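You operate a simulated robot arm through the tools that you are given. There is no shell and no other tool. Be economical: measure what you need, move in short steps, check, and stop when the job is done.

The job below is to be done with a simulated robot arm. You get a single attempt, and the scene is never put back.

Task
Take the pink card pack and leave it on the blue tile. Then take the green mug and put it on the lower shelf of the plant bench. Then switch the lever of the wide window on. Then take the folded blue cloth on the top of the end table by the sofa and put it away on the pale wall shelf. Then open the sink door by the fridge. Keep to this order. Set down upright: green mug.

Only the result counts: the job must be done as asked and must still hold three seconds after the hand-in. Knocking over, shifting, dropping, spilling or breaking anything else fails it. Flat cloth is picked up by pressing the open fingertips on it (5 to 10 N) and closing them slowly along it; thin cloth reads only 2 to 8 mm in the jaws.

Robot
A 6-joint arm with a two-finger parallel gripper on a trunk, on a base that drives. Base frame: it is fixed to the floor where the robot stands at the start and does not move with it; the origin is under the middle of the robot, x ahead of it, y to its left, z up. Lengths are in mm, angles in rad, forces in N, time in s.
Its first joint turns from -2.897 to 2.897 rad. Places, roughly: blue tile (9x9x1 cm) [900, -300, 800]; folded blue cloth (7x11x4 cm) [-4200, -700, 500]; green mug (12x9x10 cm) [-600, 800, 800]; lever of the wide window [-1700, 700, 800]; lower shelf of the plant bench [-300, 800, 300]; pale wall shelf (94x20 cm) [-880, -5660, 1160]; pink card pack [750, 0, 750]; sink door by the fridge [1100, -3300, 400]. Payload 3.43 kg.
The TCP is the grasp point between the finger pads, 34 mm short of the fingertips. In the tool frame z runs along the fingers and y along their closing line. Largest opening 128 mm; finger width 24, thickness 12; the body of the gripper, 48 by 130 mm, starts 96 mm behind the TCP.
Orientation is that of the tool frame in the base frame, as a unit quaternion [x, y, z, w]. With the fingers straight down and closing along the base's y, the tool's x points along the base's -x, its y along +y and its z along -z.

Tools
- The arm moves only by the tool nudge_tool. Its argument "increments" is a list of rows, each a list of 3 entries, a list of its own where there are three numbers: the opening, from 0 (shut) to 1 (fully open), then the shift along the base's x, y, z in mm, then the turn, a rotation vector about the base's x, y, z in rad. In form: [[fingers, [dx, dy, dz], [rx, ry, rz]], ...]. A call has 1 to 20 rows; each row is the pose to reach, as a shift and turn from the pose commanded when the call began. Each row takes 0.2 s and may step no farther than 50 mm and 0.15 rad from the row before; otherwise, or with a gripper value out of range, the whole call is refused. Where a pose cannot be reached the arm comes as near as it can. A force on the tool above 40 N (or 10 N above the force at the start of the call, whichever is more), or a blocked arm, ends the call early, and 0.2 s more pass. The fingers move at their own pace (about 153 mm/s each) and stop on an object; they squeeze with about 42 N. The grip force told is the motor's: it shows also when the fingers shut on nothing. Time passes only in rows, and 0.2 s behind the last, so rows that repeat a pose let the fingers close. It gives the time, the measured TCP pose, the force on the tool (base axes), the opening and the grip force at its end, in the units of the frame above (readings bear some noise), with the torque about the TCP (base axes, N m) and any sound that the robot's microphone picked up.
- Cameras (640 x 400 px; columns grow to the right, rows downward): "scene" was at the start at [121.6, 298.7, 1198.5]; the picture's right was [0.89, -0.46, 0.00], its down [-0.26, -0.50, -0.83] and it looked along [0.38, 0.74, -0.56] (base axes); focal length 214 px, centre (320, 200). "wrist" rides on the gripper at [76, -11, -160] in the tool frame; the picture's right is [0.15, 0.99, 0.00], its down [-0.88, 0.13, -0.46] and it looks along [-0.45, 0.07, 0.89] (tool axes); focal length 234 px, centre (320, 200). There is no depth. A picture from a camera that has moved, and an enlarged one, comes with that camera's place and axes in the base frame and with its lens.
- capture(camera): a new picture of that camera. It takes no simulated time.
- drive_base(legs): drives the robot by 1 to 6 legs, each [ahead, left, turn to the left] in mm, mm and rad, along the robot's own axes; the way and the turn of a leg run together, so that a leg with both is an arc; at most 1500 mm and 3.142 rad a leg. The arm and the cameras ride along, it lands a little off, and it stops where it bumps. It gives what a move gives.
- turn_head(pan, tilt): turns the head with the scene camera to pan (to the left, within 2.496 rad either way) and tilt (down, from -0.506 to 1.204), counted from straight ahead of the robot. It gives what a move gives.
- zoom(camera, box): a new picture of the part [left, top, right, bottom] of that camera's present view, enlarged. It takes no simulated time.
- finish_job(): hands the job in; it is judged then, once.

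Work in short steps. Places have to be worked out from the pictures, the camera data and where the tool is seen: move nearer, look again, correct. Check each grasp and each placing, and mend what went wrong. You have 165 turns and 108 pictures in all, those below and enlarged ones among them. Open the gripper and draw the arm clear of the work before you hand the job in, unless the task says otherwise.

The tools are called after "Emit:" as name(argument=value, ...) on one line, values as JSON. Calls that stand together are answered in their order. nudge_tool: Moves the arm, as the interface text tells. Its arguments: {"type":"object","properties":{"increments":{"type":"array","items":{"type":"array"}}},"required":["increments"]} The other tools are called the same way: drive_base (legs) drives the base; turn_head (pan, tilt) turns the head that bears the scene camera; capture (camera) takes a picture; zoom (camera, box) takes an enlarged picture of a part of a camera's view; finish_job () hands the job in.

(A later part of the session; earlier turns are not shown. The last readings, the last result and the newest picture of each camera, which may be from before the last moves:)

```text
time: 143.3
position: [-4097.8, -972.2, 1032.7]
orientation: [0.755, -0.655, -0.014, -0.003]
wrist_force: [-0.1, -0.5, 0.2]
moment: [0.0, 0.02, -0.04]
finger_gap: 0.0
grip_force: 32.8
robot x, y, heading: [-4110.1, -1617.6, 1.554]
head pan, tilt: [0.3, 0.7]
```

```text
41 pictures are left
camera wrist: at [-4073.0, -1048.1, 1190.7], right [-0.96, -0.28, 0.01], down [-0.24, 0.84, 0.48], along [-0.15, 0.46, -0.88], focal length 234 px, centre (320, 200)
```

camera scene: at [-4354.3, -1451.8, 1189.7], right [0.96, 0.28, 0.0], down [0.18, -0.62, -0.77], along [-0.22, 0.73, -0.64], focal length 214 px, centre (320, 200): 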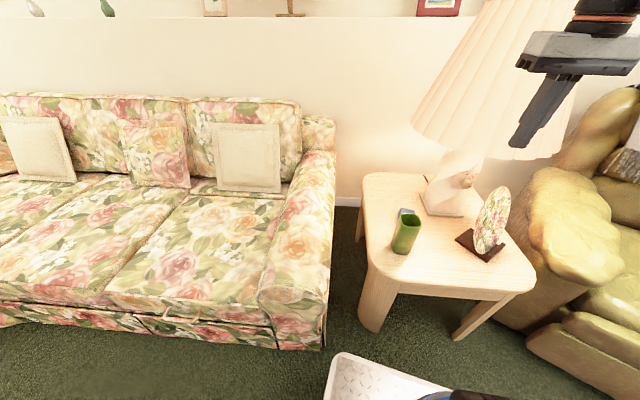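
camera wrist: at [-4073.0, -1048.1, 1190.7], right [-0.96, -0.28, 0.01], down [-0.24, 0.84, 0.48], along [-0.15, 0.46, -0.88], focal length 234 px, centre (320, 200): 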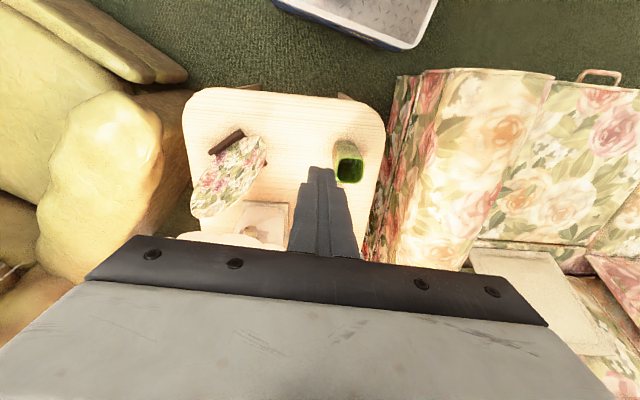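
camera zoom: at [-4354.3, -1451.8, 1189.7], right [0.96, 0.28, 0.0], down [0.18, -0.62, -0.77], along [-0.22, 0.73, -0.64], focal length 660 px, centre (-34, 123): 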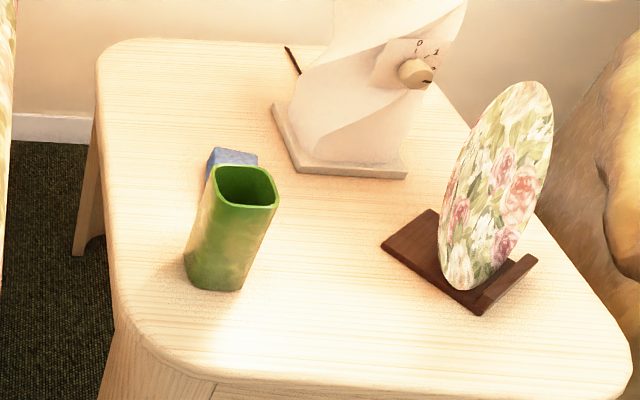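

The cloth lies at about (-4190,-735), behind the green cup and next to the lamp's wide shade. To keep the wrist camera off the cup I try to turn the tool by +171° so the camera sits on the far side.

Emit:
nudge_tool(increments=[[0.5, [-5, 0, 0], [0, 0, 0.1425]], [0.5, [-10, 0, 0], [0, 0, 0.285]], [0.5, [-15, 0, 0], [0, 0, 0.4275]], [0.5, [-20, 0, 0], [0, 0, 0.57]], [0.5, [-25, 0, 0], [0, 0, 0.7125]], [0.5, [-30, 0, 0], [0, 0, 0.855]], [0.5, [-35, 0, 0], [0, 0, 0.9975]], [0.5, [-40, 0, 0], [0, 0, 1.14]], [0.5, [-45, 0, 0], [0, 0, 1.2825]], [0.5, [-50, 0, 0], [0, 0, 1.425]], [0.5, [-55, 0, 0], [0, 0, 1.5675]], [0.5, [-60, 0, 0], [0, 0, 1.71]], [0.5, [-65, 0, 0], [0, 0, 1.8525]], [0.5, [-70, 0, 0], [0, 0, 1.995]], [0.5, [-75, 0, 0], [0, 0, 2.1375]], [0.5, [-80, 0, 0], [0, 0, 2.28]], [0.5, [-85, 0, 0], [0, 0, 2.4225]], [0.5, [-90, 0, 0], [0, 0, 2.565]], [0.5, [-90, 0, 0], [0, 0, 2.7075]], [0.5, [-90, 0, 0], [0, 0, 2.85]]])

Emit:
capture(camera="wrist")

```text
time: 147.5
position: [-4188.4, -971.0, 1032.4]
orientation: [0.757, 0.653, -0.004, 0.014]
wrist_force: [-1.6, 1.1, -0.4]
moment: [-0.02, -0.01, -0.02]
finger_gap: 63.8
grip_force: 0.2
robot x, y, heading: [-4115.2, -1617.7, 1.559]
head pan, tilt: [0.3, 0.7]
```

```text
40 pictures are left
camera wrist: at [-4190.2, -890.5, 1190.2], right [1.0, 0.0, 0.01], down [-0.01, -0.88, 0.48], along [0.01, -0.48, -0.88], focal length 234 px, centre (320, 200)
```

wrist: 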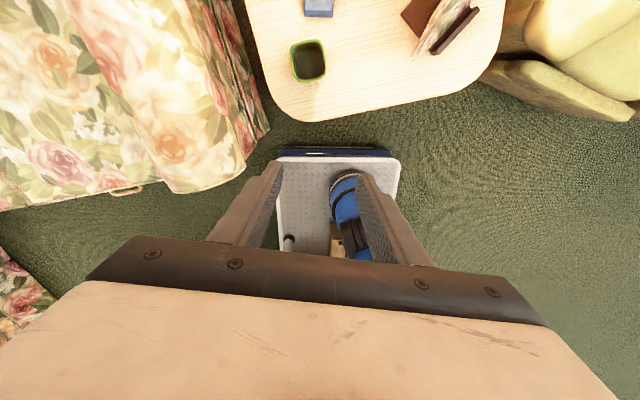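

The flip works, and the cloth (≈(-4187,-729), about 65–70 mm wide, aligned with the fingers) and cup (rim z≈675) are visible. I tilt 15° and lower in front of the table to z≈740.

Emit:
nudge_tool(increments=[[0.85, [0, 5, -40], [0.13, -0.019, 0]], [0.85, [0, 10, -80], [0.259, -0.038, 0]], [0.85, [0, 10, -125], [0.259, -0.038, 0]], [0.85, [0, 10, -170], [0.259, -0.038, 0]], [0.85, [0, 10, -215], [0.259, -0.038, 0]], [0.85, [0, 10, -255], [0.259, -0.038, 0]], [0.85, [0, 10, -290], [0.259, -0.038, 0]], [0.85, [0, 10, -290], [0.259, -0.038, 0]]])

Emit:
capture(camera="wrist")

Emit:
capture(camera="scene")

```text
time: 149.3
position: [-4189.8, -958.4, 744.4]
orientation: [0.753, 0.647, 0.094, -0.072]
wrist_force: [1.2, 0.8, 0.2]
moment: [0.04, 0.0, 0.01]
finger_gap: 108.8
grip_force: 0.1
robot x, y, heading: [-4112.5, -1613.4, 1.562]
head pan, tilt: [0.3, 0.7]
```

```text
39 pictures are left
camera wrist: at [-4197.2, -920.5, 917.6], right [1.0, -0.01, 0.05], down [-0.02, -0.97, 0.24], along [0.04, -0.24, -0.97], focal length 234 px, centre (320, 200)
```

wrist: 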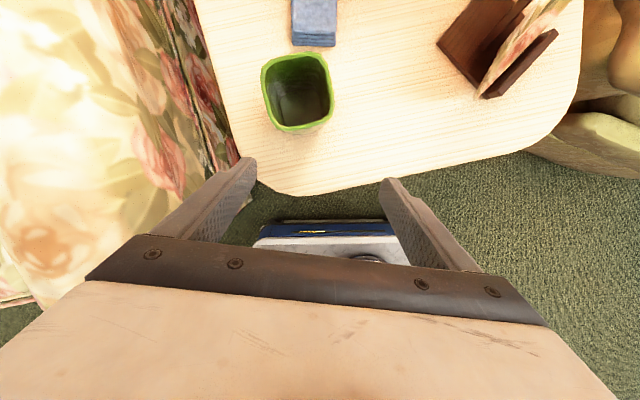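

```text
38 pictures are left
camera scene: at [-4354.2, -1451.8, 1189.7], right [0.96, 0.28, 0.0], down [0.18, -0.62, -0.76], along [-0.22, 0.73, -0.64], focal length 214 px, centre (320, 200)
```

scene: 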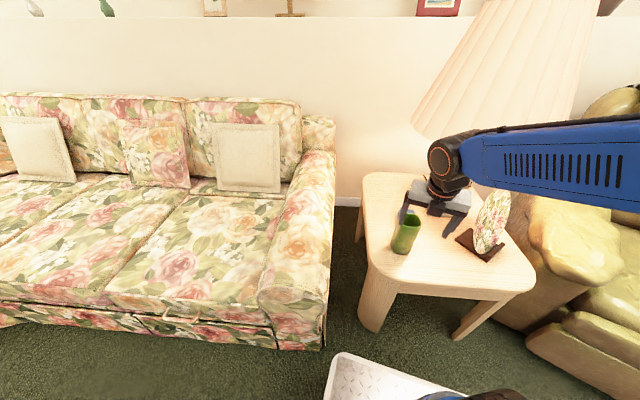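

Cloth is at x≈-4189, front edge y≈-780, and the cup rim is below my tips. I pass over the cup and descend diagonally to above the cloth.

Emit:
nudge_tool(increments=[[0.85, [0, 45, 0], [0, 0, 0]], [0.85, [1, 90, 0], [0, 0, 0]], [0.85, [1, 138, 0], [0, 0, 0]], [0.85, [1, 158, -36], [0, 0, 0]], [0.85, [1, 180, -75], [0, 0, 0]], [0.85, [1, 205, -110], [0, 0, 0]], [0.85, [1, 222, -140], [0, 0, 0]], [0.85, [1, 222, -140], [0, 0, 0]]])

Emit:
capture(camera="wrist")

Emit:
zoom(camera="scene", box=[350, 100, 520, 260])

```text
time: 151.1
position: [-4187.2, -740.2, 603.0]
orientation: [0.753, 0.648, 0.094, -0.072]
wrist_force: [-0.1, -0.3, 0.0]
moment: [-0.01, -0.01, -0.04]
finger_gap: 108.8
grip_force: 0.0
robot x, y, heading: [-4111.3, -1617.6, 1.557]
head pan, tilt: [0.3, 0.7]
```

```text
37 pictures are left
camera wrist: at [-4195.6, -702.7, 775.7], right [1.0, -0.01, 0.05], down [-0.02, -0.97, 0.24], along [0.04, -0.24, -0.97], focal length 234 px, centre (320, 200)
```

wrist: 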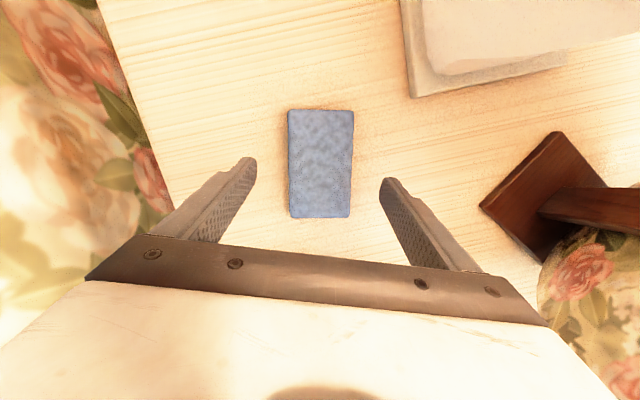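

```text
2.50 times, centred on (435, 180) of scene
camera zoom: at [-4354.2, -1451.8, 1189.7], right [0.96, 0.28, 0.0], down [0.18, -0.62, -0.76], along [-0.22, 0.73, -0.64], focal length 536 px, centre (32, 250)
```

zoom: 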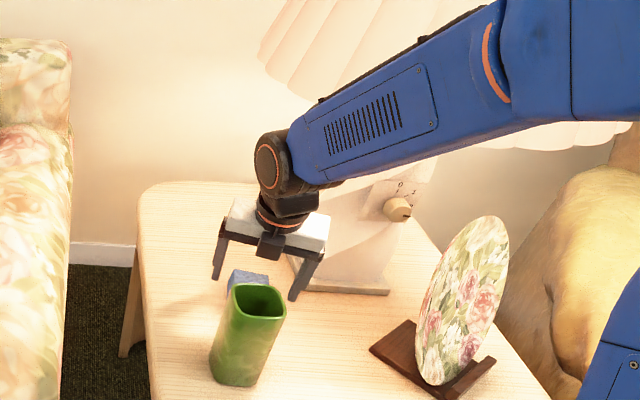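

The cloth is centred between the open fingers. I lower around it to tip height just above the table, watching the force.

Emit:
nudge_tool(increments=[[0.85, [0, 6, -15], [0, 0, 0]], [0.85, [1, 11, -28], [0, 0, 0]], [0.85, [1, 12, -36], [0, 0, 0]], [0.85, [1, 12, -41], [0, 0, 0]], [0.85, [1, 12, -41], [0, 0, 0]]])

Emit:
capture(camera="wrist")

```text
time: 152.3
position: [-4187.3, -726.2, 560.2]
orientation: [0.753, 0.647, 0.094, -0.072]
wrist_force: [-0.3, 0.6, -0.1]
moment: [0.0, -0.01, -0.01]
finger_gap: 108.6
grip_force: 0.1
robot x, y, heading: [-4113.9, -1617.0, 1.556]
head pan, tilt: [0.3, 0.7]
```

```text
35 pictures are left
camera wrist: at [-4194.6, -689.0, 733.3], right [1.0, -0.01, 0.05], down [-0.02, -0.97, 0.24], along [0.04, -0.24, -0.97], focal length 234 px, centre (320, 200)
```

wrist: 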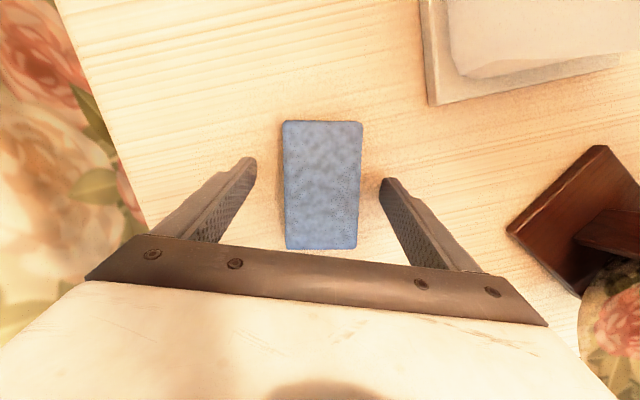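

The fingertips are close to the table beside the cloth. I close slowly.

Emit:
nudge_tool(increments=[[0.75, [0, 0, 0], [0, 0, 0]], [0.65, [0, 0, 0], [0, 0, 0]], [0.55, [0, 0, 0], [0, 0, 0]], [0.45, [0, 0, 0], [0, 0, 0]], [0.35, [0, 0, 0], [0, 0, 0]], [0.25, [0, 0, 0], [0, 0, 0]], [0.2, [0, 0, 0], [0, 0, 0]]])

Emit:
capture(camera="wrist")

```text
time: 153.9
position: [-4186.4, -726.2, 559.8]
orientation: [0.754, 0.647, 0.095, -0.071]
wrist_force: [-0.4, -0.9, 2.9]
moment: [0.0, 0.13, 0.11]
finger_gap: 67.3
grip_force: 42.1
robot x, y, heading: [-4112.5, -1619.1, 1.559]
head pan, tilt: [0.3, 0.7]
```

```text
34 pictures are left
camera wrist: at [-4194.6, -689.1, 733.6], right [1.0, -0.01, 0.05], down [-0.02, -0.97, 0.24], along [0.04, -0.24, -0.97], focal length 234 px, centre (320, 200)
```

wrist: 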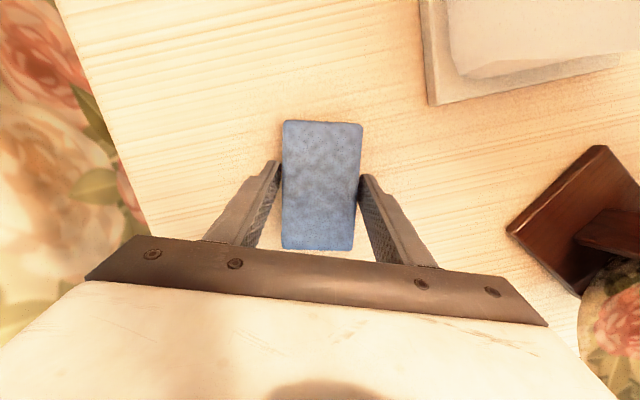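

Cloth gripped (67 mm, 42 N). I lift, drifting left away from the shade, then back over the cup.

Emit:
nudge_tool(increments=[[0.2, [0, 0, 15], [0, 0, 0]], [0.2, [0, 0, 45], [0, 0, 0]], [0.2, [-20, 0, 80], [0, 0, 0]], [0.2, [-40, 0, 105], [0, 0, 0]], [0.2, [-60, -5, 130], [0, 0, 0]], [0.2, [-60, -15, 165], [0, 0, 0]], [0.2, [-60, -20, 205], [0, 0, 0]], [0.2, [-60, -65, 210], [0, 0, 0]], [0.2, [-60, -110, 210], [0, 0, 0]], [0.2, [-60, -155, 210], [0, 0, 0]], [0.2, [-55, -200, 215], [0, 0, 0]], [0.2, [-40, -240, 230], [0, 0, 0]], [0.2, [-30, -250, 270], [0, 0, 0]]])

Emit:
capture(camera="wrist")

Emit:
zoom(camera="scene", box=[350, 60, 560, 290])

```text
time: 156.7
position: [-4214.5, -975.5, 832.0]
orientation: [0.753, 0.647, 0.094, -0.071]
wrist_force: [-0.5, 0.1, 0.2]
moment: [0.01, 0.0, -0.02]
finger_gap: 66.4
grip_force: 42.3
robot x, y, heading: [-4108.9, -1617.0, 1.551]
head pan, tilt: [0.3, 0.7]
```

```text
33 pictures are left
camera wrist: at [-4222.4, -936.5, 1004.7], right [1.0, -0.01, 0.05], down [-0.02, -0.97, 0.24], along [0.04, -0.24, -0.97], focal length 234 px, centre (320, 200)
```

wrist: 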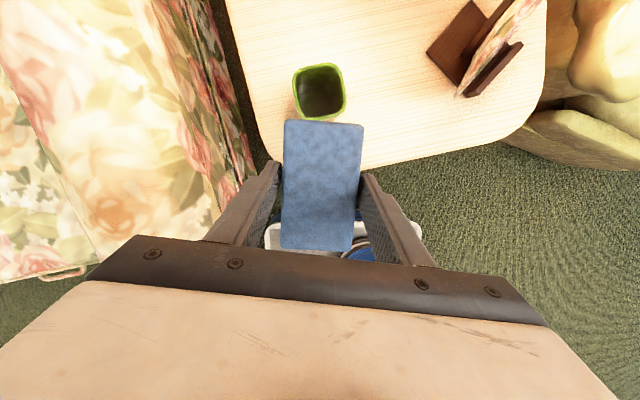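

```text
1.74 times, centred on (455, 175) of scene
camera zoom: at [-4354.4, -1451.6, 1189.7], right [0.96, 0.28, 0.0], down [0.18, -0.62, -0.76], along [-0.22, 0.73, -0.64], focal length 373 px, centre (85, 244)
```

zoom: 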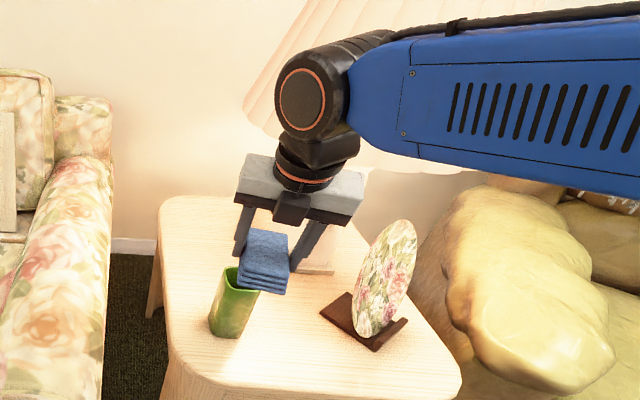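

The cloth is securely held. I raise the arm for travel, then drive diagonally to open floor.

Emit:
nudge_tool(increments=[[0.2, [10, 0, 45], [0, 0, 0]], [0.2, [30, 0, 90], [0, 0, 0]], [0.2, [60, 0, 135], [0, 0, 0]], [0.2, [90, 0, 180], [0, 0, 0]], [0.2, [110, 5, 225], [0, 0, 0]], [0.2, [110, 10, 260], [0, 0, 0]]])

Emit:
drive_base(legs=[[-500, -700, 0], [-700, -800, 0]])

```text
refused: row 3 steps farther than a row can; nothing moved
```

```text
time: 166.3
position: [-2753.3, -2207.4, 831.0]
orientation: [0.759, 0.64, 0.096, -0.071]
wrist_force: [-0.2, 0.8, -1.3]
moment: [0.0, 0.01, 0.01]
finger_gap: 65.1
grip_force: 41.8
robot x, y, heading: [-2662.9, -2851.4, 1.539]
head pan, tilt: [0.3, 0.7]
```

The lift was refused but the drive went fine at the lower height. I now raise the arm and turn round to face the far wall (−y).

Emit:
nudge_tool(increments=[[0.2, [0, 0, 45], [0, 0, 0]], [0.2, [20, 0, 85], [0, 0, 0]], [0.2, [45, 0, 125], [0, 0, 0]], [0.2, [70, 0, 165], [0, 0, 0]], [0.2, [90, 0, 205], [0, 0, 0]], [0.2, [90, 0, 245], [0, 0, 0]]])

Emit:
drive_base(legs=[[0, 0, -3.11]])

Emit:
turn_head(pan=0.7, tilt=0.45)

Emit:
capture(camera="scene")

```text
time: 167.7
position: [-2660.9, -2208.2, 1075.1]
orientation: [0.759, 0.64, 0.095, -0.071]
wrist_force: [-1.2, -0.6, -0.9]
moment: [0.01, -0.02, -0.01]
finger_gap: 65.4
grip_force: 41.6
robot x, y, heading: [-2665.8, -2848.9, 1.543]
head pan, tilt: [0.3, 0.7]
```

```text
time: 175.2
position: [-2602.9, -3491.3, 1074.7]
orientation: [-0.676, 0.727, -0.076, -0.092]
wrist_force: [0.4, -0.1, -0.8]
moment: [-0.01, -0.02, 0.0]
finger_gap: 65.2
grip_force: 41.9
robot x, y, heading: [-2661.1, -2852.0, -1.51]
head pan, tilt: [0.3, 0.7]
```

```text
time: 176.1
position: [-2602.0, -3490.7, 1073.9]
orientation: [-0.676, 0.727, -0.075, -0.092]
wrist_force: [0.2, 0.3, -1.1]
moment: [-0.01, -0.02, 0.02]
finger_gap: 64.6
grip_force: 42.2
robot x, y, heading: [-2663.0, -2853.3, -1.505]
head pan, tilt: [0.7, 0.45]
```

```text
31 pictures are left
camera scene: at [-2372.9, -2983.7, 1211.9], right [-0.72, -0.69, 0.0], down [-0.3, 0.31, -0.9], along [0.62, -0.65, -0.44], focal length 214 px, centre (320, 200)
```

scene: 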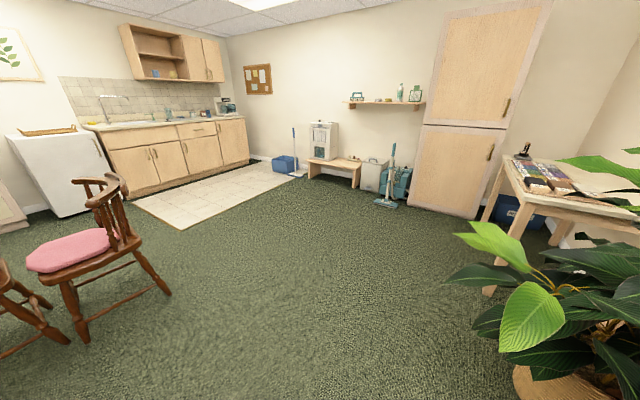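

The pale shelf is visible with a free middle (items at its ends). I straighten the heading and drive in two diagonal legs to about (-845,-4420).

Emit:
drive_base(legs=[[0, 0, -0.066], [700, 900, 0], [870, 915, 0]])

Emit:
turn_head(pan=0.25, tilt=0.3)

Emit:
capture(camera="scene")

```text
time: 188.2
position: [-818.2, -5041.4, 1075.0]
orientation: [-0.665, 0.737, -0.074, -0.093]
wrist_force: [-0.7, 0.1, -1.0]
moment: [0.0, 0.04, -0.01]
finger_gap: 64.8
grip_force: 42.1
robot x, y, heading: [-858.9, -4398.9, -1.537]
head pan, tilt: [0.7, 0.45]
```

```text
time: 189.1
position: [-818.0, -5041.9, 1073.9]
orientation: [-0.665, 0.737, -0.074, -0.092]
wrist_force: [-0.1, 1.3, -1.0]
moment: [0.02, -0.03, 0.05]
finger_gap: 64.9
grip_force: 42.1
robot x, y, heading: [-858.2, -4397.8, -1.537]
head pan, tilt: [0.25, 0.3]
```

```text
30 pictures are left
camera scene: at [-608.9, -4561.3, 1225.8], right [-0.96, -0.28, 0.0], down [-0.08, 0.28, -0.96], along [0.27, -0.92, -0.3], focal length 214 px, centre (320, 200)
```

scene: 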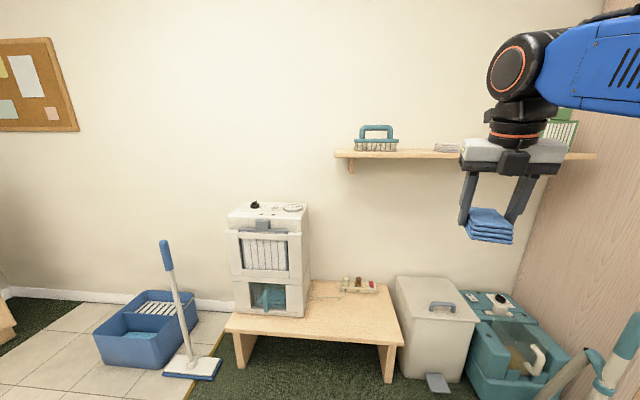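

I zoom on the shelf to see its free area.

Emit:
zoom(camera="scene", box=[320, 90, 640, 250])

```text
2.00 times, centred on (480, 170) of scene
camera zoom: at [-608.9, -4561.3, 1225.8], right [-0.96, -0.28, 0.0], down [-0.08, 0.28, -0.96], along [0.27, -0.92, -0.3], focal length 429 px, centre (0, 260)
```

zoom: 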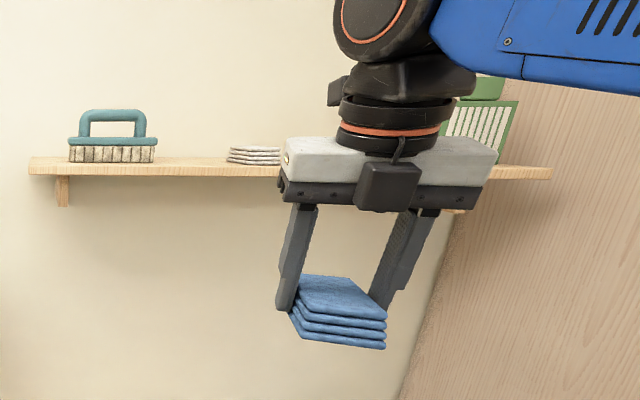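

The gap between the brush (right end x≈-671) and the white stack (left edge x≈-818) looks usable. I raise the cloth above shelf height first, testing reach.

Emit:
nudge_tool(increments=[[0.2, [10, 0, 45], [0, 0, 0]], [0.2, [20, 0, 90], [0, 0, 0]], [0.2, [30, 0, 135], [0, 0, 0]], [0.2, [40, 0, 180], [0, 0, 0]], [0.2, [45, 0, 200], [0, 0, 0]], [0.2, [45, 0, 200], [0, 0, 0]]])

Emit:
zoom(camera="scene", box=[320, 60, 640, 220])

Emit:
capture(camera="wrist")

```text
time: 190.5
position: [-777.6, -5043.5, 1259.9]
orientation: [-0.665, 0.737, -0.076, -0.094]
wrist_force: [-0.5, -0.2, 0.1]
moment: [-0.01, 0.04, 0.0]
finger_gap: 65.1
grip_force: 42.9
out of reach, approached as far as the arm can: row 5, 6
robot x, y, heading: [-859.3, -4401.2, -1.536]
head pan, tilt: [0.25, 0.3]
```

```text
2.00 times, centred on (480, 140) of scene
camera zoom: at [-608.9, -4561.3, 1225.8], right [-0.96, -0.28, 0.0], down [-0.08, 0.28, -0.96], along [0.27, -0.92, -0.3], focal length 429 px, centre (0, 320)
```

zoom: 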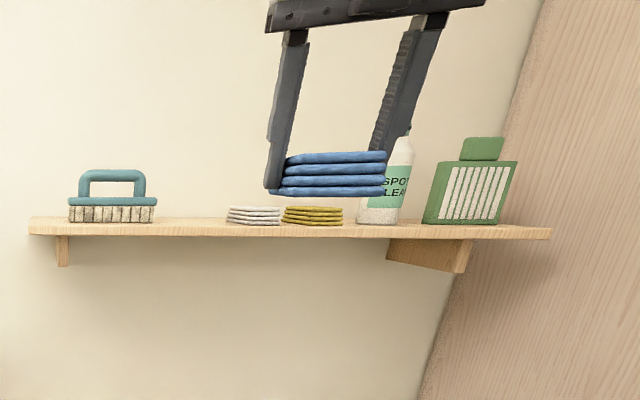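

```text
27 pictures are left
camera wrist: at [-767.7, -5079.0, 1432.4], right [-1.0, -0.04, 0.05], down [-0.03, 0.97, 0.23], along [-0.05, 0.23, -0.97], focal length 234 px, centre (320, 200)
```

wrist: 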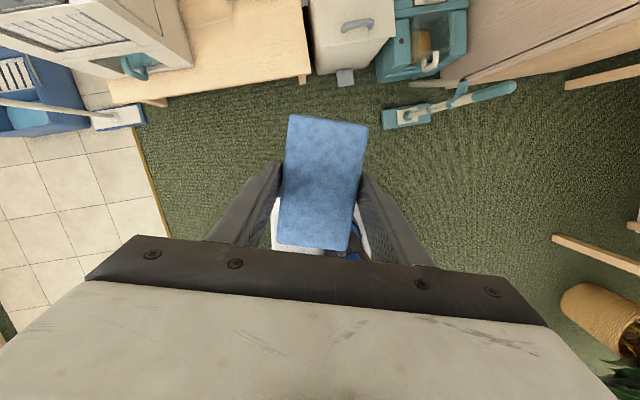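

Only the gap between brush and white stack is free: centre about (-742,-5636), shelf top ≈1143, and the wall is turned ~10° here too. I drive 400 ahead and 40 left, and yaw the tool +0.276 to square it to the shelf.

Emit:
drive_base(legs=[[400, 40, 0]])

Emit:
nudge_tool(increments=[[0.2, [0, 0, 0], [0, 0, 0.138]], [0.2, [0, 0, 0], [0, 0, 0.276]], [0.2, [0, 0, 0], [0, 0, 0.276]]])

Emit:
capture(camera="wrist")

Emit:
capture(camera="scene")

```text
time: 193.0
position: [-731.0, -5437.1, 1259.8]
orientation: [-0.661, 0.74, -0.076, -0.094]
wrist_force: [0.5, 0.1, -0.5]
moment: [0.0, 0.03, -0.04]
finger_gap: 64.7
grip_force: 41.4
robot x, y, heading: [-809.4, -4793.3, -1.542]
head pan, tilt: [0.25, 0.3]
```

```text
time: 193.8
position: [-730.0, -5436.7, 1257.3]
orientation: [0.757, -0.642, 0.088, 0.083]
wrist_force: [-0.5, 0.8, -0.9]
moment: [0.0, 0.03, 0.0]
finger_gap: 64.8
grip_force: 41.9
robot x, y, heading: [-805.2, -4792.3, -1.547]
head pan, tilt: [0.25, 0.3]
```

```text
26 pictures are left
camera wrist: at [-712.2, -5469.7, 1432.0], right [-0.95, -0.3, 0.05], down [-0.28, 0.93, 0.23], along [-0.11, 0.21, -0.97], focal length 234 px, centre (320, 200)
```

wrist: 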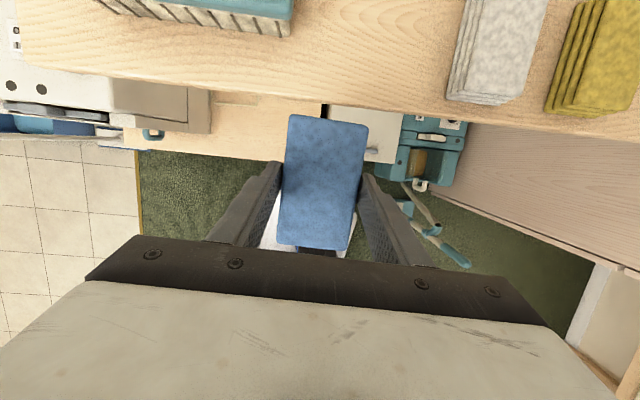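

```text
25 pictures are left
camera scene: at [-558.3, -4957.3, 1225.8], right [-0.96, -0.27, 0.0], down [-0.08, 0.28, -0.96], along [0.26, -0.92, -0.3], focal length 214 px, centre (320, 200)
```

scene: 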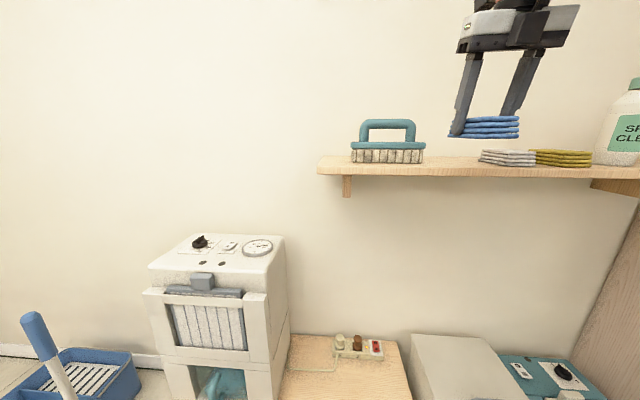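

Excellent view: gap centre lies 47 mm to the right of the tool, and the shelf's mid-depth about 170 mm ahead. I shift sideways, then move in over the gap, keeping the height.

Emit:
nudge_tool(increments=[[0.2, [-23, -4, 0], [0, 0, 0]], [0.2, [-46, -8, 0], [0, 0, 0]], [0.2, [-39, -48, 0], [0, 0, 0]], [0.2, [-32, -90, 0], [0, 0, 0]], [0.2, [-24, -134, 0], [0, 0, 0]], [0.2, [-17, -175, 0], [0, 0, 0]], [0.2, [-17, -175, 0], [0, 0, 0]]])

Emit:
capture(camera="wrist")

Emit:
zoom(camera="scene", box=[320, 30, 640, 230])

```text
time: 195.4
position: [-717.4, -5603.2, 1250.5]
orientation: [0.748, -0.652, 0.09, 0.08]
wrist_force: [-0.4, -0.5, -0.9]
moment: [-0.03, -0.03, 0.0]
finger_gap: 65.0
grip_force: 41.7
out of reach, approached as far as the arm can: row 2, 3, 4, 5, 6, 7
robot x, y, heading: [-807.1, -4794.2, -1.545]
head pan, tilt: [0.25, 0.3]
```

```text
24 pictures are left
camera wrist: at [-701.3, -5637.1, 1425.0], right [-0.96, -0.28, 0.04], down [-0.26, 0.94, 0.23], along [-0.1, 0.21, -0.97], focal length 234 px, centre (320, 200)
```

wrist: 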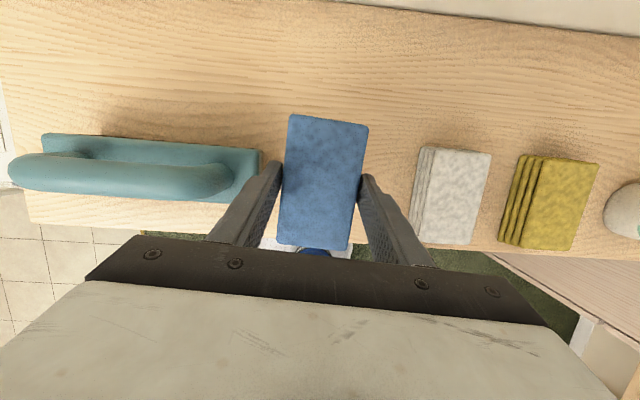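

```text
2.00 times, centred on (480, 130) of scene
camera zoom: at [-558.3, -4957.3, 1225.8], right [-0.96, -0.27, 0.0], down [-0.08, 0.28, -0.96], along [0.26, -0.92, -0.3], focal length 429 px, centre (0, 340)
```

zoom: 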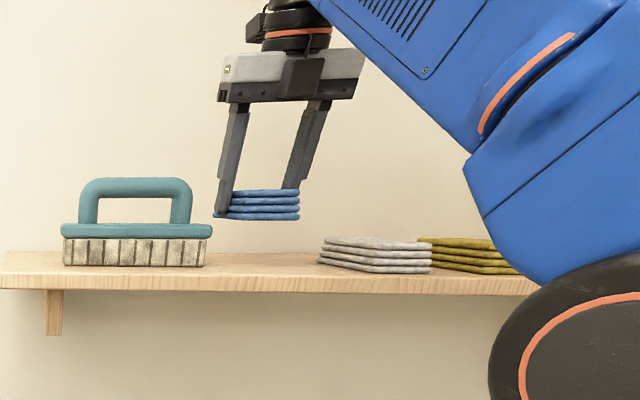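

The wrist reached its yaw limit, so the tool stopped about 24 mm short sideways. I shift the base 24 mm right and 10 mm ahead instead.

Emit:
drive_base(legs=[[10, -24, 0]])

Emit:
capture(camera="wrist")

```text
time: 196.2
position: [-742.3, -5615.3, 1251.3]
orientation: [0.748, -0.653, 0.09, 0.081]
wrist_force: [-0.2, 1.0, -0.2]
moment: [-0.01, 0.02, -0.04]
finger_gap: 65.3
grip_force: 42.4
robot x, y, heading: [-829.4, -4800.6, -1.547]
head pan, tilt: [0.25, 0.3]
```

```text
22 pictures are left
camera wrist: at [-724.5, -5647.5, 1425.2], right [-0.96, -0.28, 0.04], down [-0.26, 0.94, 0.23], along [-0.1, 0.21, -0.97], focal length 234 px, centre (320, 200)
```

wrist: 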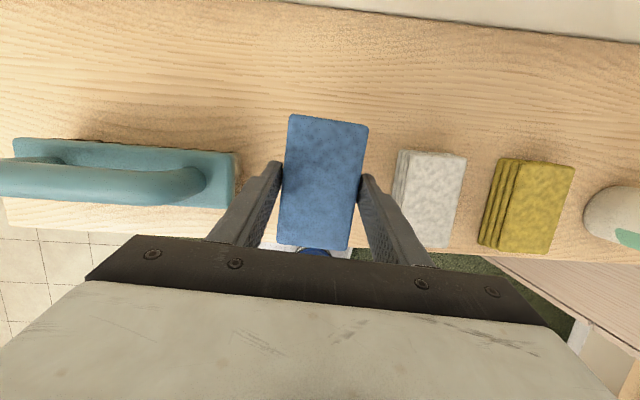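

Now centred in the gap. I lower toward the shelf, the last part in fine steps.

Emit:
nudge_tool(increments=[[0.2, [0, 0, -20], [0, 0, 0]], [0.2, [0, 0, -40], [0, 0, 0]], [0.2, [0, 0, -52], [0, 0, 0]], [0.2, [0, 0, -58], [0, 0, 0]], [0.2, [0, 0, -58], [0, 0, 0]]])

Emit:
zoom(camera="scene", box=[320, 60, 560, 210])

```text
time: 197.4
position: [-740.7, -5614.3, 1193.2]
orientation: [0.749, -0.652, 0.09, 0.081]
wrist_force: [0.4, 0.4, -0.5]
moment: [0.0, -0.02, -0.01]
finger_gap: 64.9
grip_force: 41.9
robot x, y, heading: [-834.3, -4804.9, -1.544]
head pan, tilt: [0.25, 0.3]
```

```text
2.67 times, centred on (440, 135) of scene
camera zoom: at [-581.2, -4968.3, 1225.8], right [-0.96, -0.27, 0.0], down [-0.08, 0.28, -0.96], along [0.26, -0.92, -0.3], focal length 572 px, centre (0, 373)
```

zoom: 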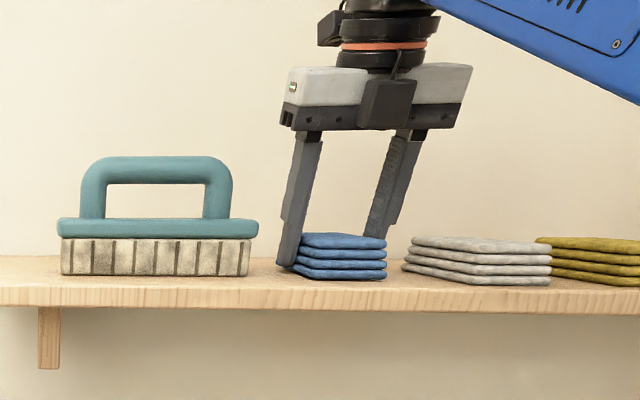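

The cloth is nearly touching. Fine steps down until contact.

Emit:
nudge_tool(increments=[[0.2, [0, 0, -2], [0, 0, 0]], [0.2, [0, 0, -4], [0, 0, 0]], [0.2, [0, 0, -6], [0, 0, 0]], [0.2, [0, 0, -8], [0, 0, 0]], [0.2, [0, 0, -10], [0, 0, 0]]])

```text
time: 198.2
position: [-741.6, -5612.4, 1191.7]
orientation: [0.748, -0.652, 0.092, 0.083]
wrist_force: [0.1, 0.8, 4.3]
moment: [0.34, -0.03, 0.03]
finger_gap: 64.8
grip_force: 42.2
robot x, y, heading: [-829.0, -4804.7, -1.545]
head pan, tilt: [0.25, 0.3]
stopped in row 3: the force on the tool passed its limit (the readings are from after the stop); the commanded pose is now the measured one
```

Contact reached. I open modestly and rise.

Emit:
nudge_tool(increments=[[0.56, [0, 0, 0.5], [0, 0, 0]], [0.62, [0, 0, 0.5], [0, 0, 0]], [0.64, [0, 0, 0.5], [0, 0, 0]], [0.64, [0, 0, 10], [0, 0, 0]], [0.64, [0, 0, 35], [0, 0, 0]], [0.64, [0, 0, 60], [0, 0, 0]]])

Emit:
zoom(camera="scene", box=[320, 60, 560, 210])

Emit:
capture(camera="wrist")

```text
time: 199.6
position: [-740.2, -5611.6, 1249.8]
orientation: [0.748, -0.652, 0.092, 0.082]
wrist_force: [-0.4, 0.5, 0.1]
moment: [-0.02, -0.03, 0.04]
finger_gap: 81.9
grip_force: 0.1
robot x, y, heading: [-830.2, -4804.2, -1.541]
head pan, tilt: [0.25, 0.3]
```

```text
2.67 times, centred on (440, 135) of scene
camera zoom: at [-581.2, -4968.3, 1225.9], right [-0.96, -0.27, 0.0], down [-0.08, 0.28, -0.96], along [0.26, -0.92, -0.3], focal length 572 px, centre (0, 373)
```

zoom: 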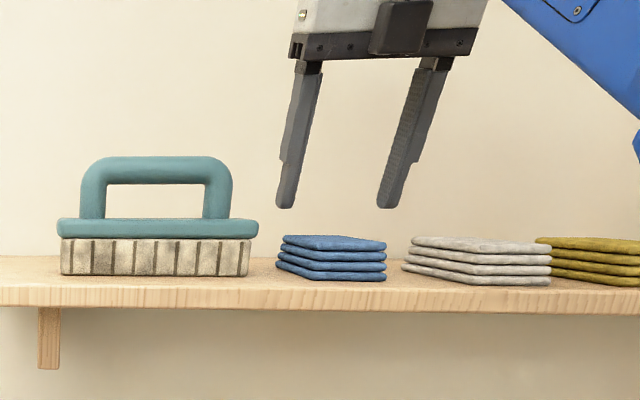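

```text
19 pictures are left
camera wrist: at [-723.9, -5644.4, 1422.7], right [-0.96, -0.28, 0.04], down [-0.26, 0.94, 0.23], along [-0.1, 0.21, -0.97], focal length 234 px, centre (320, 200)
```

wrist: 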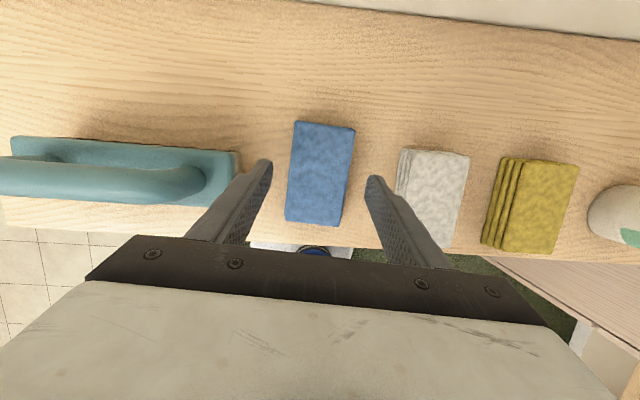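

The cloth lies neatly in the gap on the shelf. I retract the arm, back off, turn left toward the kitchen counter and drive nearer.

Emit:
nudge_tool(increments=[[0.64, [0, 20, 15], [0, 0, 0]], [0.64, [-3, 65, 15], [0, 0, 0]], [0.64, [-6, 110, 10], [0, 0, 0]]])

Emit:
drive_base(legs=[[-400, 0, 0], [0, 0, 1.72], [800, 500, 0]])

Emit:
turn_head(pan=0.25, tilt=0.5)

Emit:
capture(camera="scene")

```text
time: 200.4
position: [-747.3, -5503.6, 1260.3]
orientation: [0.748, -0.652, 0.091, 0.082]
wrist_force: [-0.7, -1.4, -0.7]
moment: [0.07, 0.06, -0.02]
finger_gap: 81.8
grip_force: 0.0
out of reach, approached as far as the arm can: row 1
robot x, y, heading: [-828.2, -4805.9, -1.546]
head pan, tilt: [0.25, 0.3]
```

```text
time: 211.5
position: [517.9, -3590.7, 1264.0]
orientation: [0.983, 0.134, 0.123, -0.015]
wrist_force: [0.3, -0.1, -0.2]
moment: [0.03, -0.02, 0.01]
finger_gap: 82.0
grip_force: 0.0
robot x, y, heading: [-163.3, -3761.7, 0.162]
head pan, tilt: [0.25, 0.3]
```

```text
time: 212.3
position: [522.6, -3590.4, 1261.3]
orientation: [0.983, 0.135, 0.122, -0.016]
wrist_force: [-0.4, 0.3, -0.8]
moment: [0.02, -0.01, 0.02]
finger_gap: 82.0
grip_force: 0.2
robot x, y, heading: [-163.0, -3766.4, 0.157]
head pan, tilt: [0.25, 0.499]
```

```text
18 pictures are left
camera scene: at [-38.2, -3500.7, 1209.7], right [0.4, -0.92, 0.0], down [-0.43, -0.19, -0.88], along [0.81, 0.35, -0.47], focal length 214 px, centre (320, 200)
```

scene: 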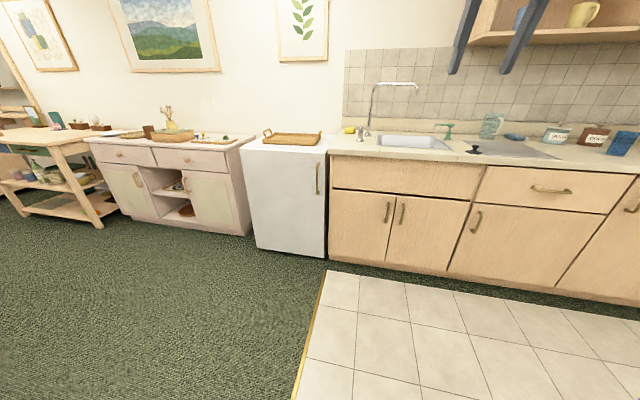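

I see the door: left of the two sink doors, right beside the white fridge, vertical handle on its right side near (1126,-3435,547), hinge on the fridge side. I first un-tilt and lower the tool, then turn the wrist back by half a turn for freedom.

Emit:
nudge_tool(increments=[[0.64, [0, 0, -40], [-0.035, 0.126, 0]], [0.64, [0, 0, -80], [-0.0705, 0.252, 0]], [0.64, [0, 0, -125], [-0.0705, 0.252, 0]], [0.64, [0, 0, -170], [-0.0705, 0.252, 0]], [0.64, [0, 0, -210], [-0.0705, 0.252, 0]]])

Emit:
nudge_tool(increments=[[0.64, [0, 0, 0], [0, 0, -0.149]], [0.64, [0, 0, 0], [0, 0, -0.298]], [0.64, [0, 0, 0], [0, 0, -0.447]], [0.64, [0, 0, 0], [0, 0, -0.596]], [0.64, [0, 0, 0], [0, 0, -0.745]], [0.64, [0, 0, 0], [0, 0, -0.894]], [0.64, [0, 0, 0], [0, 0, -1.043]], [0.64, [0, 0, 0], [0, 0, -1.192]], [0.64, [0, 0, 0], [0, 0, -1.341]], [0.64, [0, 0, 0], [0, 0, -1.49]], [0.64, [0, 0, 0], [0, 0, -1.639]], [0.64, [0, 0, 0], [0, 0, -1.788]], [0.64, [0, 0, 0], [0, 0, -1.937]], [0.64, [0, 0, 0], [0, 0, -2.086]], [0.64, [0, 0, 0], [0, 0, -2.235]], [0.64, [0, 0, 0], [0, 0, -2.384]], [0.64, [0, 0, 0], [0, 0, -2.533]], [0.64, [0, 0, 0], [0, 0, -2.682]], [0.64, [0, 0, 0], [0, 0, -2.831]], [0.64, [0, 0, 0], [0, 0, -2.98]]])

Emit:
zoom(camera="scene", box=[310, 150, 490, 290])

```text
time: 213.5
position: [523.5, -3587.1, 1049.2]
orientation: [0.991, 0.136, -0.006, 0.003]
wrist_force: [-0.5, -0.2, 0.7]
moment: [0.01, -0.01, 0.01]
finger_gap: 81.9
grip_force: 0.1
out of reach, approached as far as the arm can: row 2
robot x, y, heading: [-163.5, -3765.7, 0.162]
head pan, tilt: [0.25, 0.499]
```

```text
time: 217.7
position: [523.6, -3589.9, 1050.4]
orientation: [-0.215, 0.977, 0.003, 0.008]
wrist_force: [-0.1, 0.0, -0.1]
moment: [0.0, 0.02, 0.01]
finger_gap: 82.1
grip_force: 0.0
robot x, y, heading: [-159.6, -3761.7, 0.161]
head pan, tilt: [0.25, 0.499]
```

```text
2.86 times, centred on (400, 220) of scene
camera zoom: at [-38.2, -3500.7, 1209.6], right [0.4, -0.92, 0.0], down [-0.44, -0.19, -0.88], along [0.81, 0.35, -0.48], focal length 613 px, centre (91, 143)
```

zoom: 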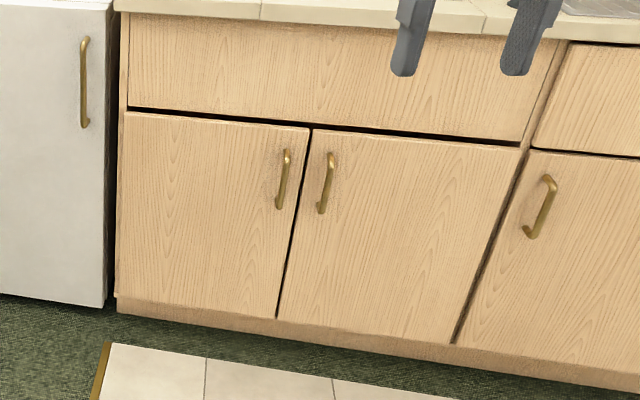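

Handle measured at about z 520–580. I align yaw, lower, then tilt the fingers horizontal while reaching forward, stopping short of the counter.

Emit:
nudge_tool(increments=[[0.64, [0, 0, -40], [0, 0, -0.129]], [0.64, [0, 0, -80], [0, 0, -0.258]], [0.64, [0, 0, -125], [0, 0, -0.258]], [0.64, [0, 0, -170], [0, 0, -0.258]], [0.64, [0, 0, -215], [0, 0, -0.258]], [0.64, [0, 0, -250], [0, 0, -0.258]]])

Emit:
nudge_tool(increments=[[0.64, [27, 5, -22], [0.0247, -0.1407, 0]], [0.64, [53, 9, -44], [0.0494, -0.2813, 0]], [0.64, [80, 14, -66], [0.0741, -0.422, 0]], [0.64, [106, 19, -88], [0.0988, -0.5626, 0]], [0.64, [133, 23, -110], [0.1235, -0.7033, 0]], [0.64, [160, 28, -132], [0.1482, -0.844, 0]], [0.64, [186, 33, -154], [0.1729, -0.9846, 0]], [0.64, [213, 37, -176], [0.1976, -1.1253, 0]], [0.64, [239, 42, -198], [0.2224, -1.266, 0]], [0.64, [266, 47, -220], [0.247, -1.4066, 0]], [0.64, [293, 51, -240], [0.272, -1.547, 0]], [0.64, [293, 51, -240], [0.272, -1.547, 0]]])

Emit:
capture(camera="wrist")

Emit:
capture(camera="scene")

```text
time: 219.1
position: [523.9, -3589.6, 800.3]
orientation: [-0.088, 0.996, 0.003, 0.009]
wrist_force: [-0.3, 0.6, -0.7]
moment: [-0.03, -0.01, -0.01]
finger_gap: 81.9
grip_force: 0.0
robot x, y, heading: [-163.0, -3768.4, 0.161]
head pan, tilt: [0.25, 0.499]
```

```text
time: 221.7
position: [825.6, -3529.4, 578.8]
orientation: [-0.085, 0.699, 0.035, 0.709]
wrist_force: [0.5, 0.7, 0.5]
moment: [-0.02, 0.03, 0.0]
finger_gap: 81.9
grip_force: 0.1
out of reach, approached as far as the arm can: row 9, 10, 11, 12
robot x, y, heading: [-162.5, -3770.7, 0.163]
head pan, tilt: [0.25, 0.499]
```

```text
16 pictures are left
camera wrist: at [671.7, -3571.9, 502.9], right [-0.16, 0.96, -0.22], down [-0.49, 0.11, 0.86], along [0.86, 0.25, 0.45], focal length 234 px, centre (320, 200)
```

wrist: 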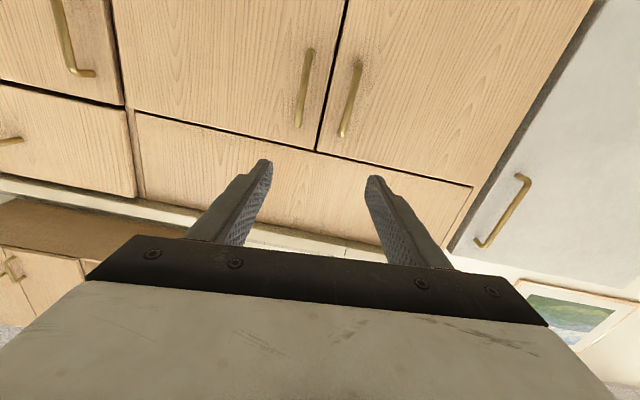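

```text
15 pictures are left
camera scene: at [-38.3, -3500.7, 1209.6], right [0.4, -0.92, 0.0], down [-0.44, -0.19, -0.88], along [0.81, 0.35, -0.48], focal length 214 px, centre (320, 200)
```

scene: 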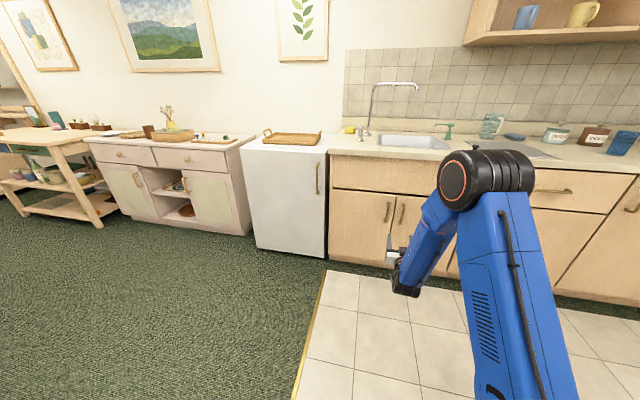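

The tool is now horizontal facing the doors; the left door's bar handle is at about (1131,-3433), z 460–585. I drive ahead 230 and left 45, leaving ~70 mm, and lower the tool.

Emit:
drive_base(legs=[[230, 45, 0]])

Emit:
nudge_tool(increments=[[0.5, [-10, -2, -20], [0, 0, 0]], [0.5, [-20, -4, -40], [0, 0, 0]], [0.5, [-20, -4, -40], [0, 0, 0]]])

Emit:
capture(camera="wrist")

```text
time: 223.4
position: [1041.8, -3452.4, 579.0]
orientation: [-0.083, 0.7, 0.033, 0.709]
wrist_force: [0.1, -0.4, -0.2]
moment: [0.0, 0.0, -0.04]
finger_gap: 82.0
grip_force: 0.0
robot x, y, heading: [57.1, -3683.9, 0.157]
head pan, tilt: [0.25, 0.499]
```

```text
time: 224.2
position: [1028.6, -3452.9, 542.3]
orientation: [-0.091, 0.701, 0.024, 0.707]
wrist_force: [0.0, 0.3, 0.2]
moment: [0.0, -0.02, 0.01]
finger_gap: 63.9
grip_force: 0.0
out of reach, approached as far as the arm can: row 1, 2, 3
robot x, y, heading: [54.8, -3687.5, 0.152]
head pan, tilt: [0.25, 0.499]
```

```text
14 pictures are left
camera wrist: at [874.1, -3496.1, 467.2], right [-0.16, 0.96, -0.24], down [-0.48, 0.14, 0.86], along [0.86, 0.25, 0.44], focal length 234 px, centre (320, 200)
```

wrist: 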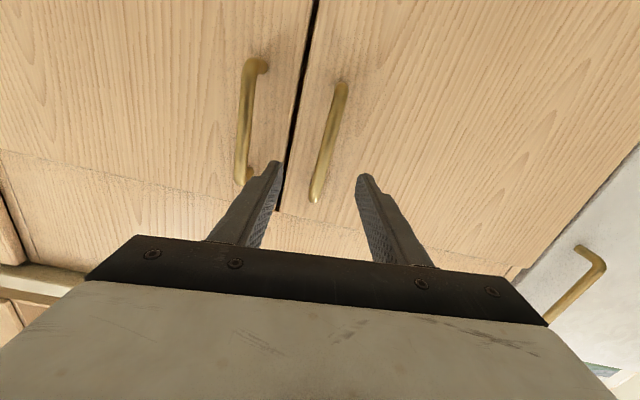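

The handle spans z 466–588 at about (1116,-3433), centred between the fingers at my current height. I drive ahead 68 mm so the bar comes between the pads.

Emit:
drive_base(legs=[[68, 5, 0]])

Emit:
capture(camera="wrist")

```text
time: 225.2
position: [1096.0, -3438.7, 541.5]
orientation: [-0.089, 0.701, 0.022, 0.707]
wrist_force: [-0.5, -0.9, 0.1]
moment: [0.01, 0.02, -0.03]
finger_gap: 64.2
grip_force: 0.1
robot x, y, heading: [120.0, -3672.8, 0.155]
head pan, tilt: [0.25, 0.499]
```

```text
13 pictures are left
camera wrist: at [941.3, -3481.4, 467.4], right [-0.15, 0.96, -0.24], down [-0.48, 0.14, 0.86], along [0.86, 0.25, 0.44], focal length 234 px, centre (320, 200)
```

wrist: 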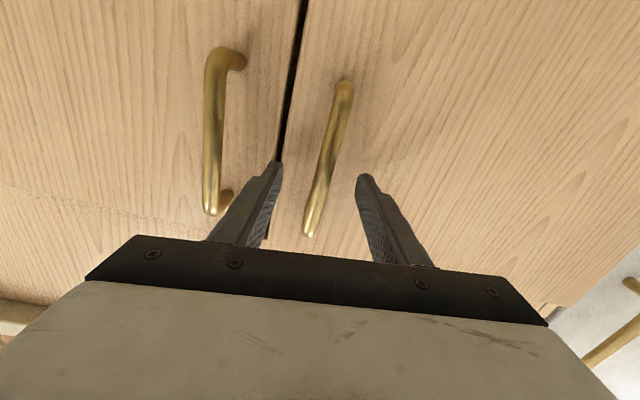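

The bar is between the fingers about 12 mm inside the tips. I nudge forward 8 mm and close on it.

Emit:
nudge_tool(increments=[[0.5, [8, 1.4, 0], [0, 0, 0]], [0.3, [8, 1.4, 0], [0, 0, 0]], [0.15, [8, 1.4, 0], [0, 0, 0]], [0.0, [8, 1.4, 0], [0, 0, 0]], [0.0, [8, 1.4, 0], [0, 0, 0]]])

Emit:
capture(camera="wrist")

```text
time: 226.4
position: [1106.2, -3436.9, 537.3]
orientation: [-0.09, 0.702, 0.023, 0.706]
wrist_force: [0.3, 4.2, -1.8]
moment: [1.2, 0.17, -0.03]
finger_gap: 15.8
grip_force: 44.9
robot x, y, heading: [119.8, -3674.2, 0.159]
head pan, tilt: [0.25, 0.499]
```

```text
12 pictures are left
camera wrist: at [951.1, -3479.7, 464.2], right [-0.16, 0.96, -0.24], down [-0.48, 0.14, 0.87], along [0.86, 0.25, 0.44], focal length 234 px, centre (320, 200)
```

wrist: 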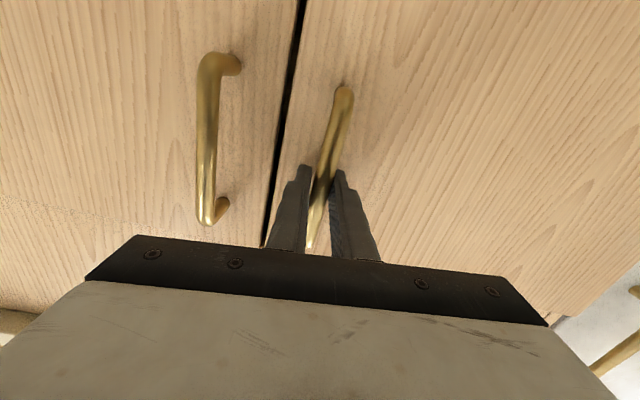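

The bar is gripped. I now pull the door open along its arc (hinge on the fridge side, radius ≈350 mm), turning the tool with it.

Emit:
nudge_tool(increments=[[0, [-20.2, -0.6, 0], [0, 0, -0.058]], [0, [-41, 0, 0], [0, 0, -0.117]], [0, [-61.2, 1.7, 0], [0, 0, -0.175]], [0, [-81.2, 4.6, 0], [0, 0, -0.232]], [0, [-101.7, 8.7, 0], [0, 0, -0.291]], [0, [-121.2, 14, 0], [0, 0, -0.349]]])

Emit:
capture(camera="wrist")

```text
time: 227.5
position: [1018.0, -3432.2, 537.9]
orientation: [0.003, 0.708, -0.068, 0.703]
wrist_force: [-1.0, -9.5, 21.4]
moment: [0.98, -0.98, -0.22]
finger_gap: 15.8
grip_force: 44.2
robot x, y, heading: [122.5, -3669.9, 0.156]
head pan, tilt: [0.25, 0.499]
stopped in row 5: the force on the tool passed its limit (the readings are from after the stop); the commanded pose is now the measured one
```

```text
11 pictures are left
camera wrist: at [857.2, -3433.9, 464.1], right [0.1, 0.97, -0.24], down [-0.43, 0.26, 0.87], along [0.9, 0.02, 0.44], focal length 234 px, centre (320, 200)
```

wrist: 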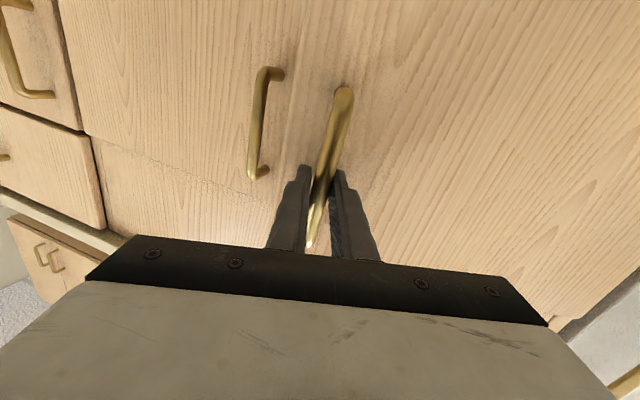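

The door is swinging open (~15°). I continue along the arc.

Emit:
nudge_tool(increments=[[0, [-11, 3, 2], [0, 0, -0.03]], [0, [-21, 6, 2], [0, 0, -0.061]], [0, [-39, 11, 2], [0, 0, -0.11]], [0, [-59, 18, 2], [0, 0, -0.175]], [0, [-79, 26.5, 2], [0, 0, -0.236]], [0, [-98, 36, 2], [0, 0, -0.297]], [0, [-117, 46.6, 2], [0, 0, -0.358]]])

```text
time: 228.5
position: [965.6, -3418.1, 536.6]
orientation: [0.06, 0.707, -0.127, 0.693]
wrist_force: [-3.0, -11.5, 32.2]
moment: [0.85, -1.08, -0.21]
finger_gap: 16.2
grip_force: 45.2
robot x, y, heading: [120.0, -3671.3, 0.158]
head pan, tilt: [0.25, 0.499]
stopped in row 4: the force on the tool passed its limit (the readings are from after the stop); the commanded pose is now the measured one
```

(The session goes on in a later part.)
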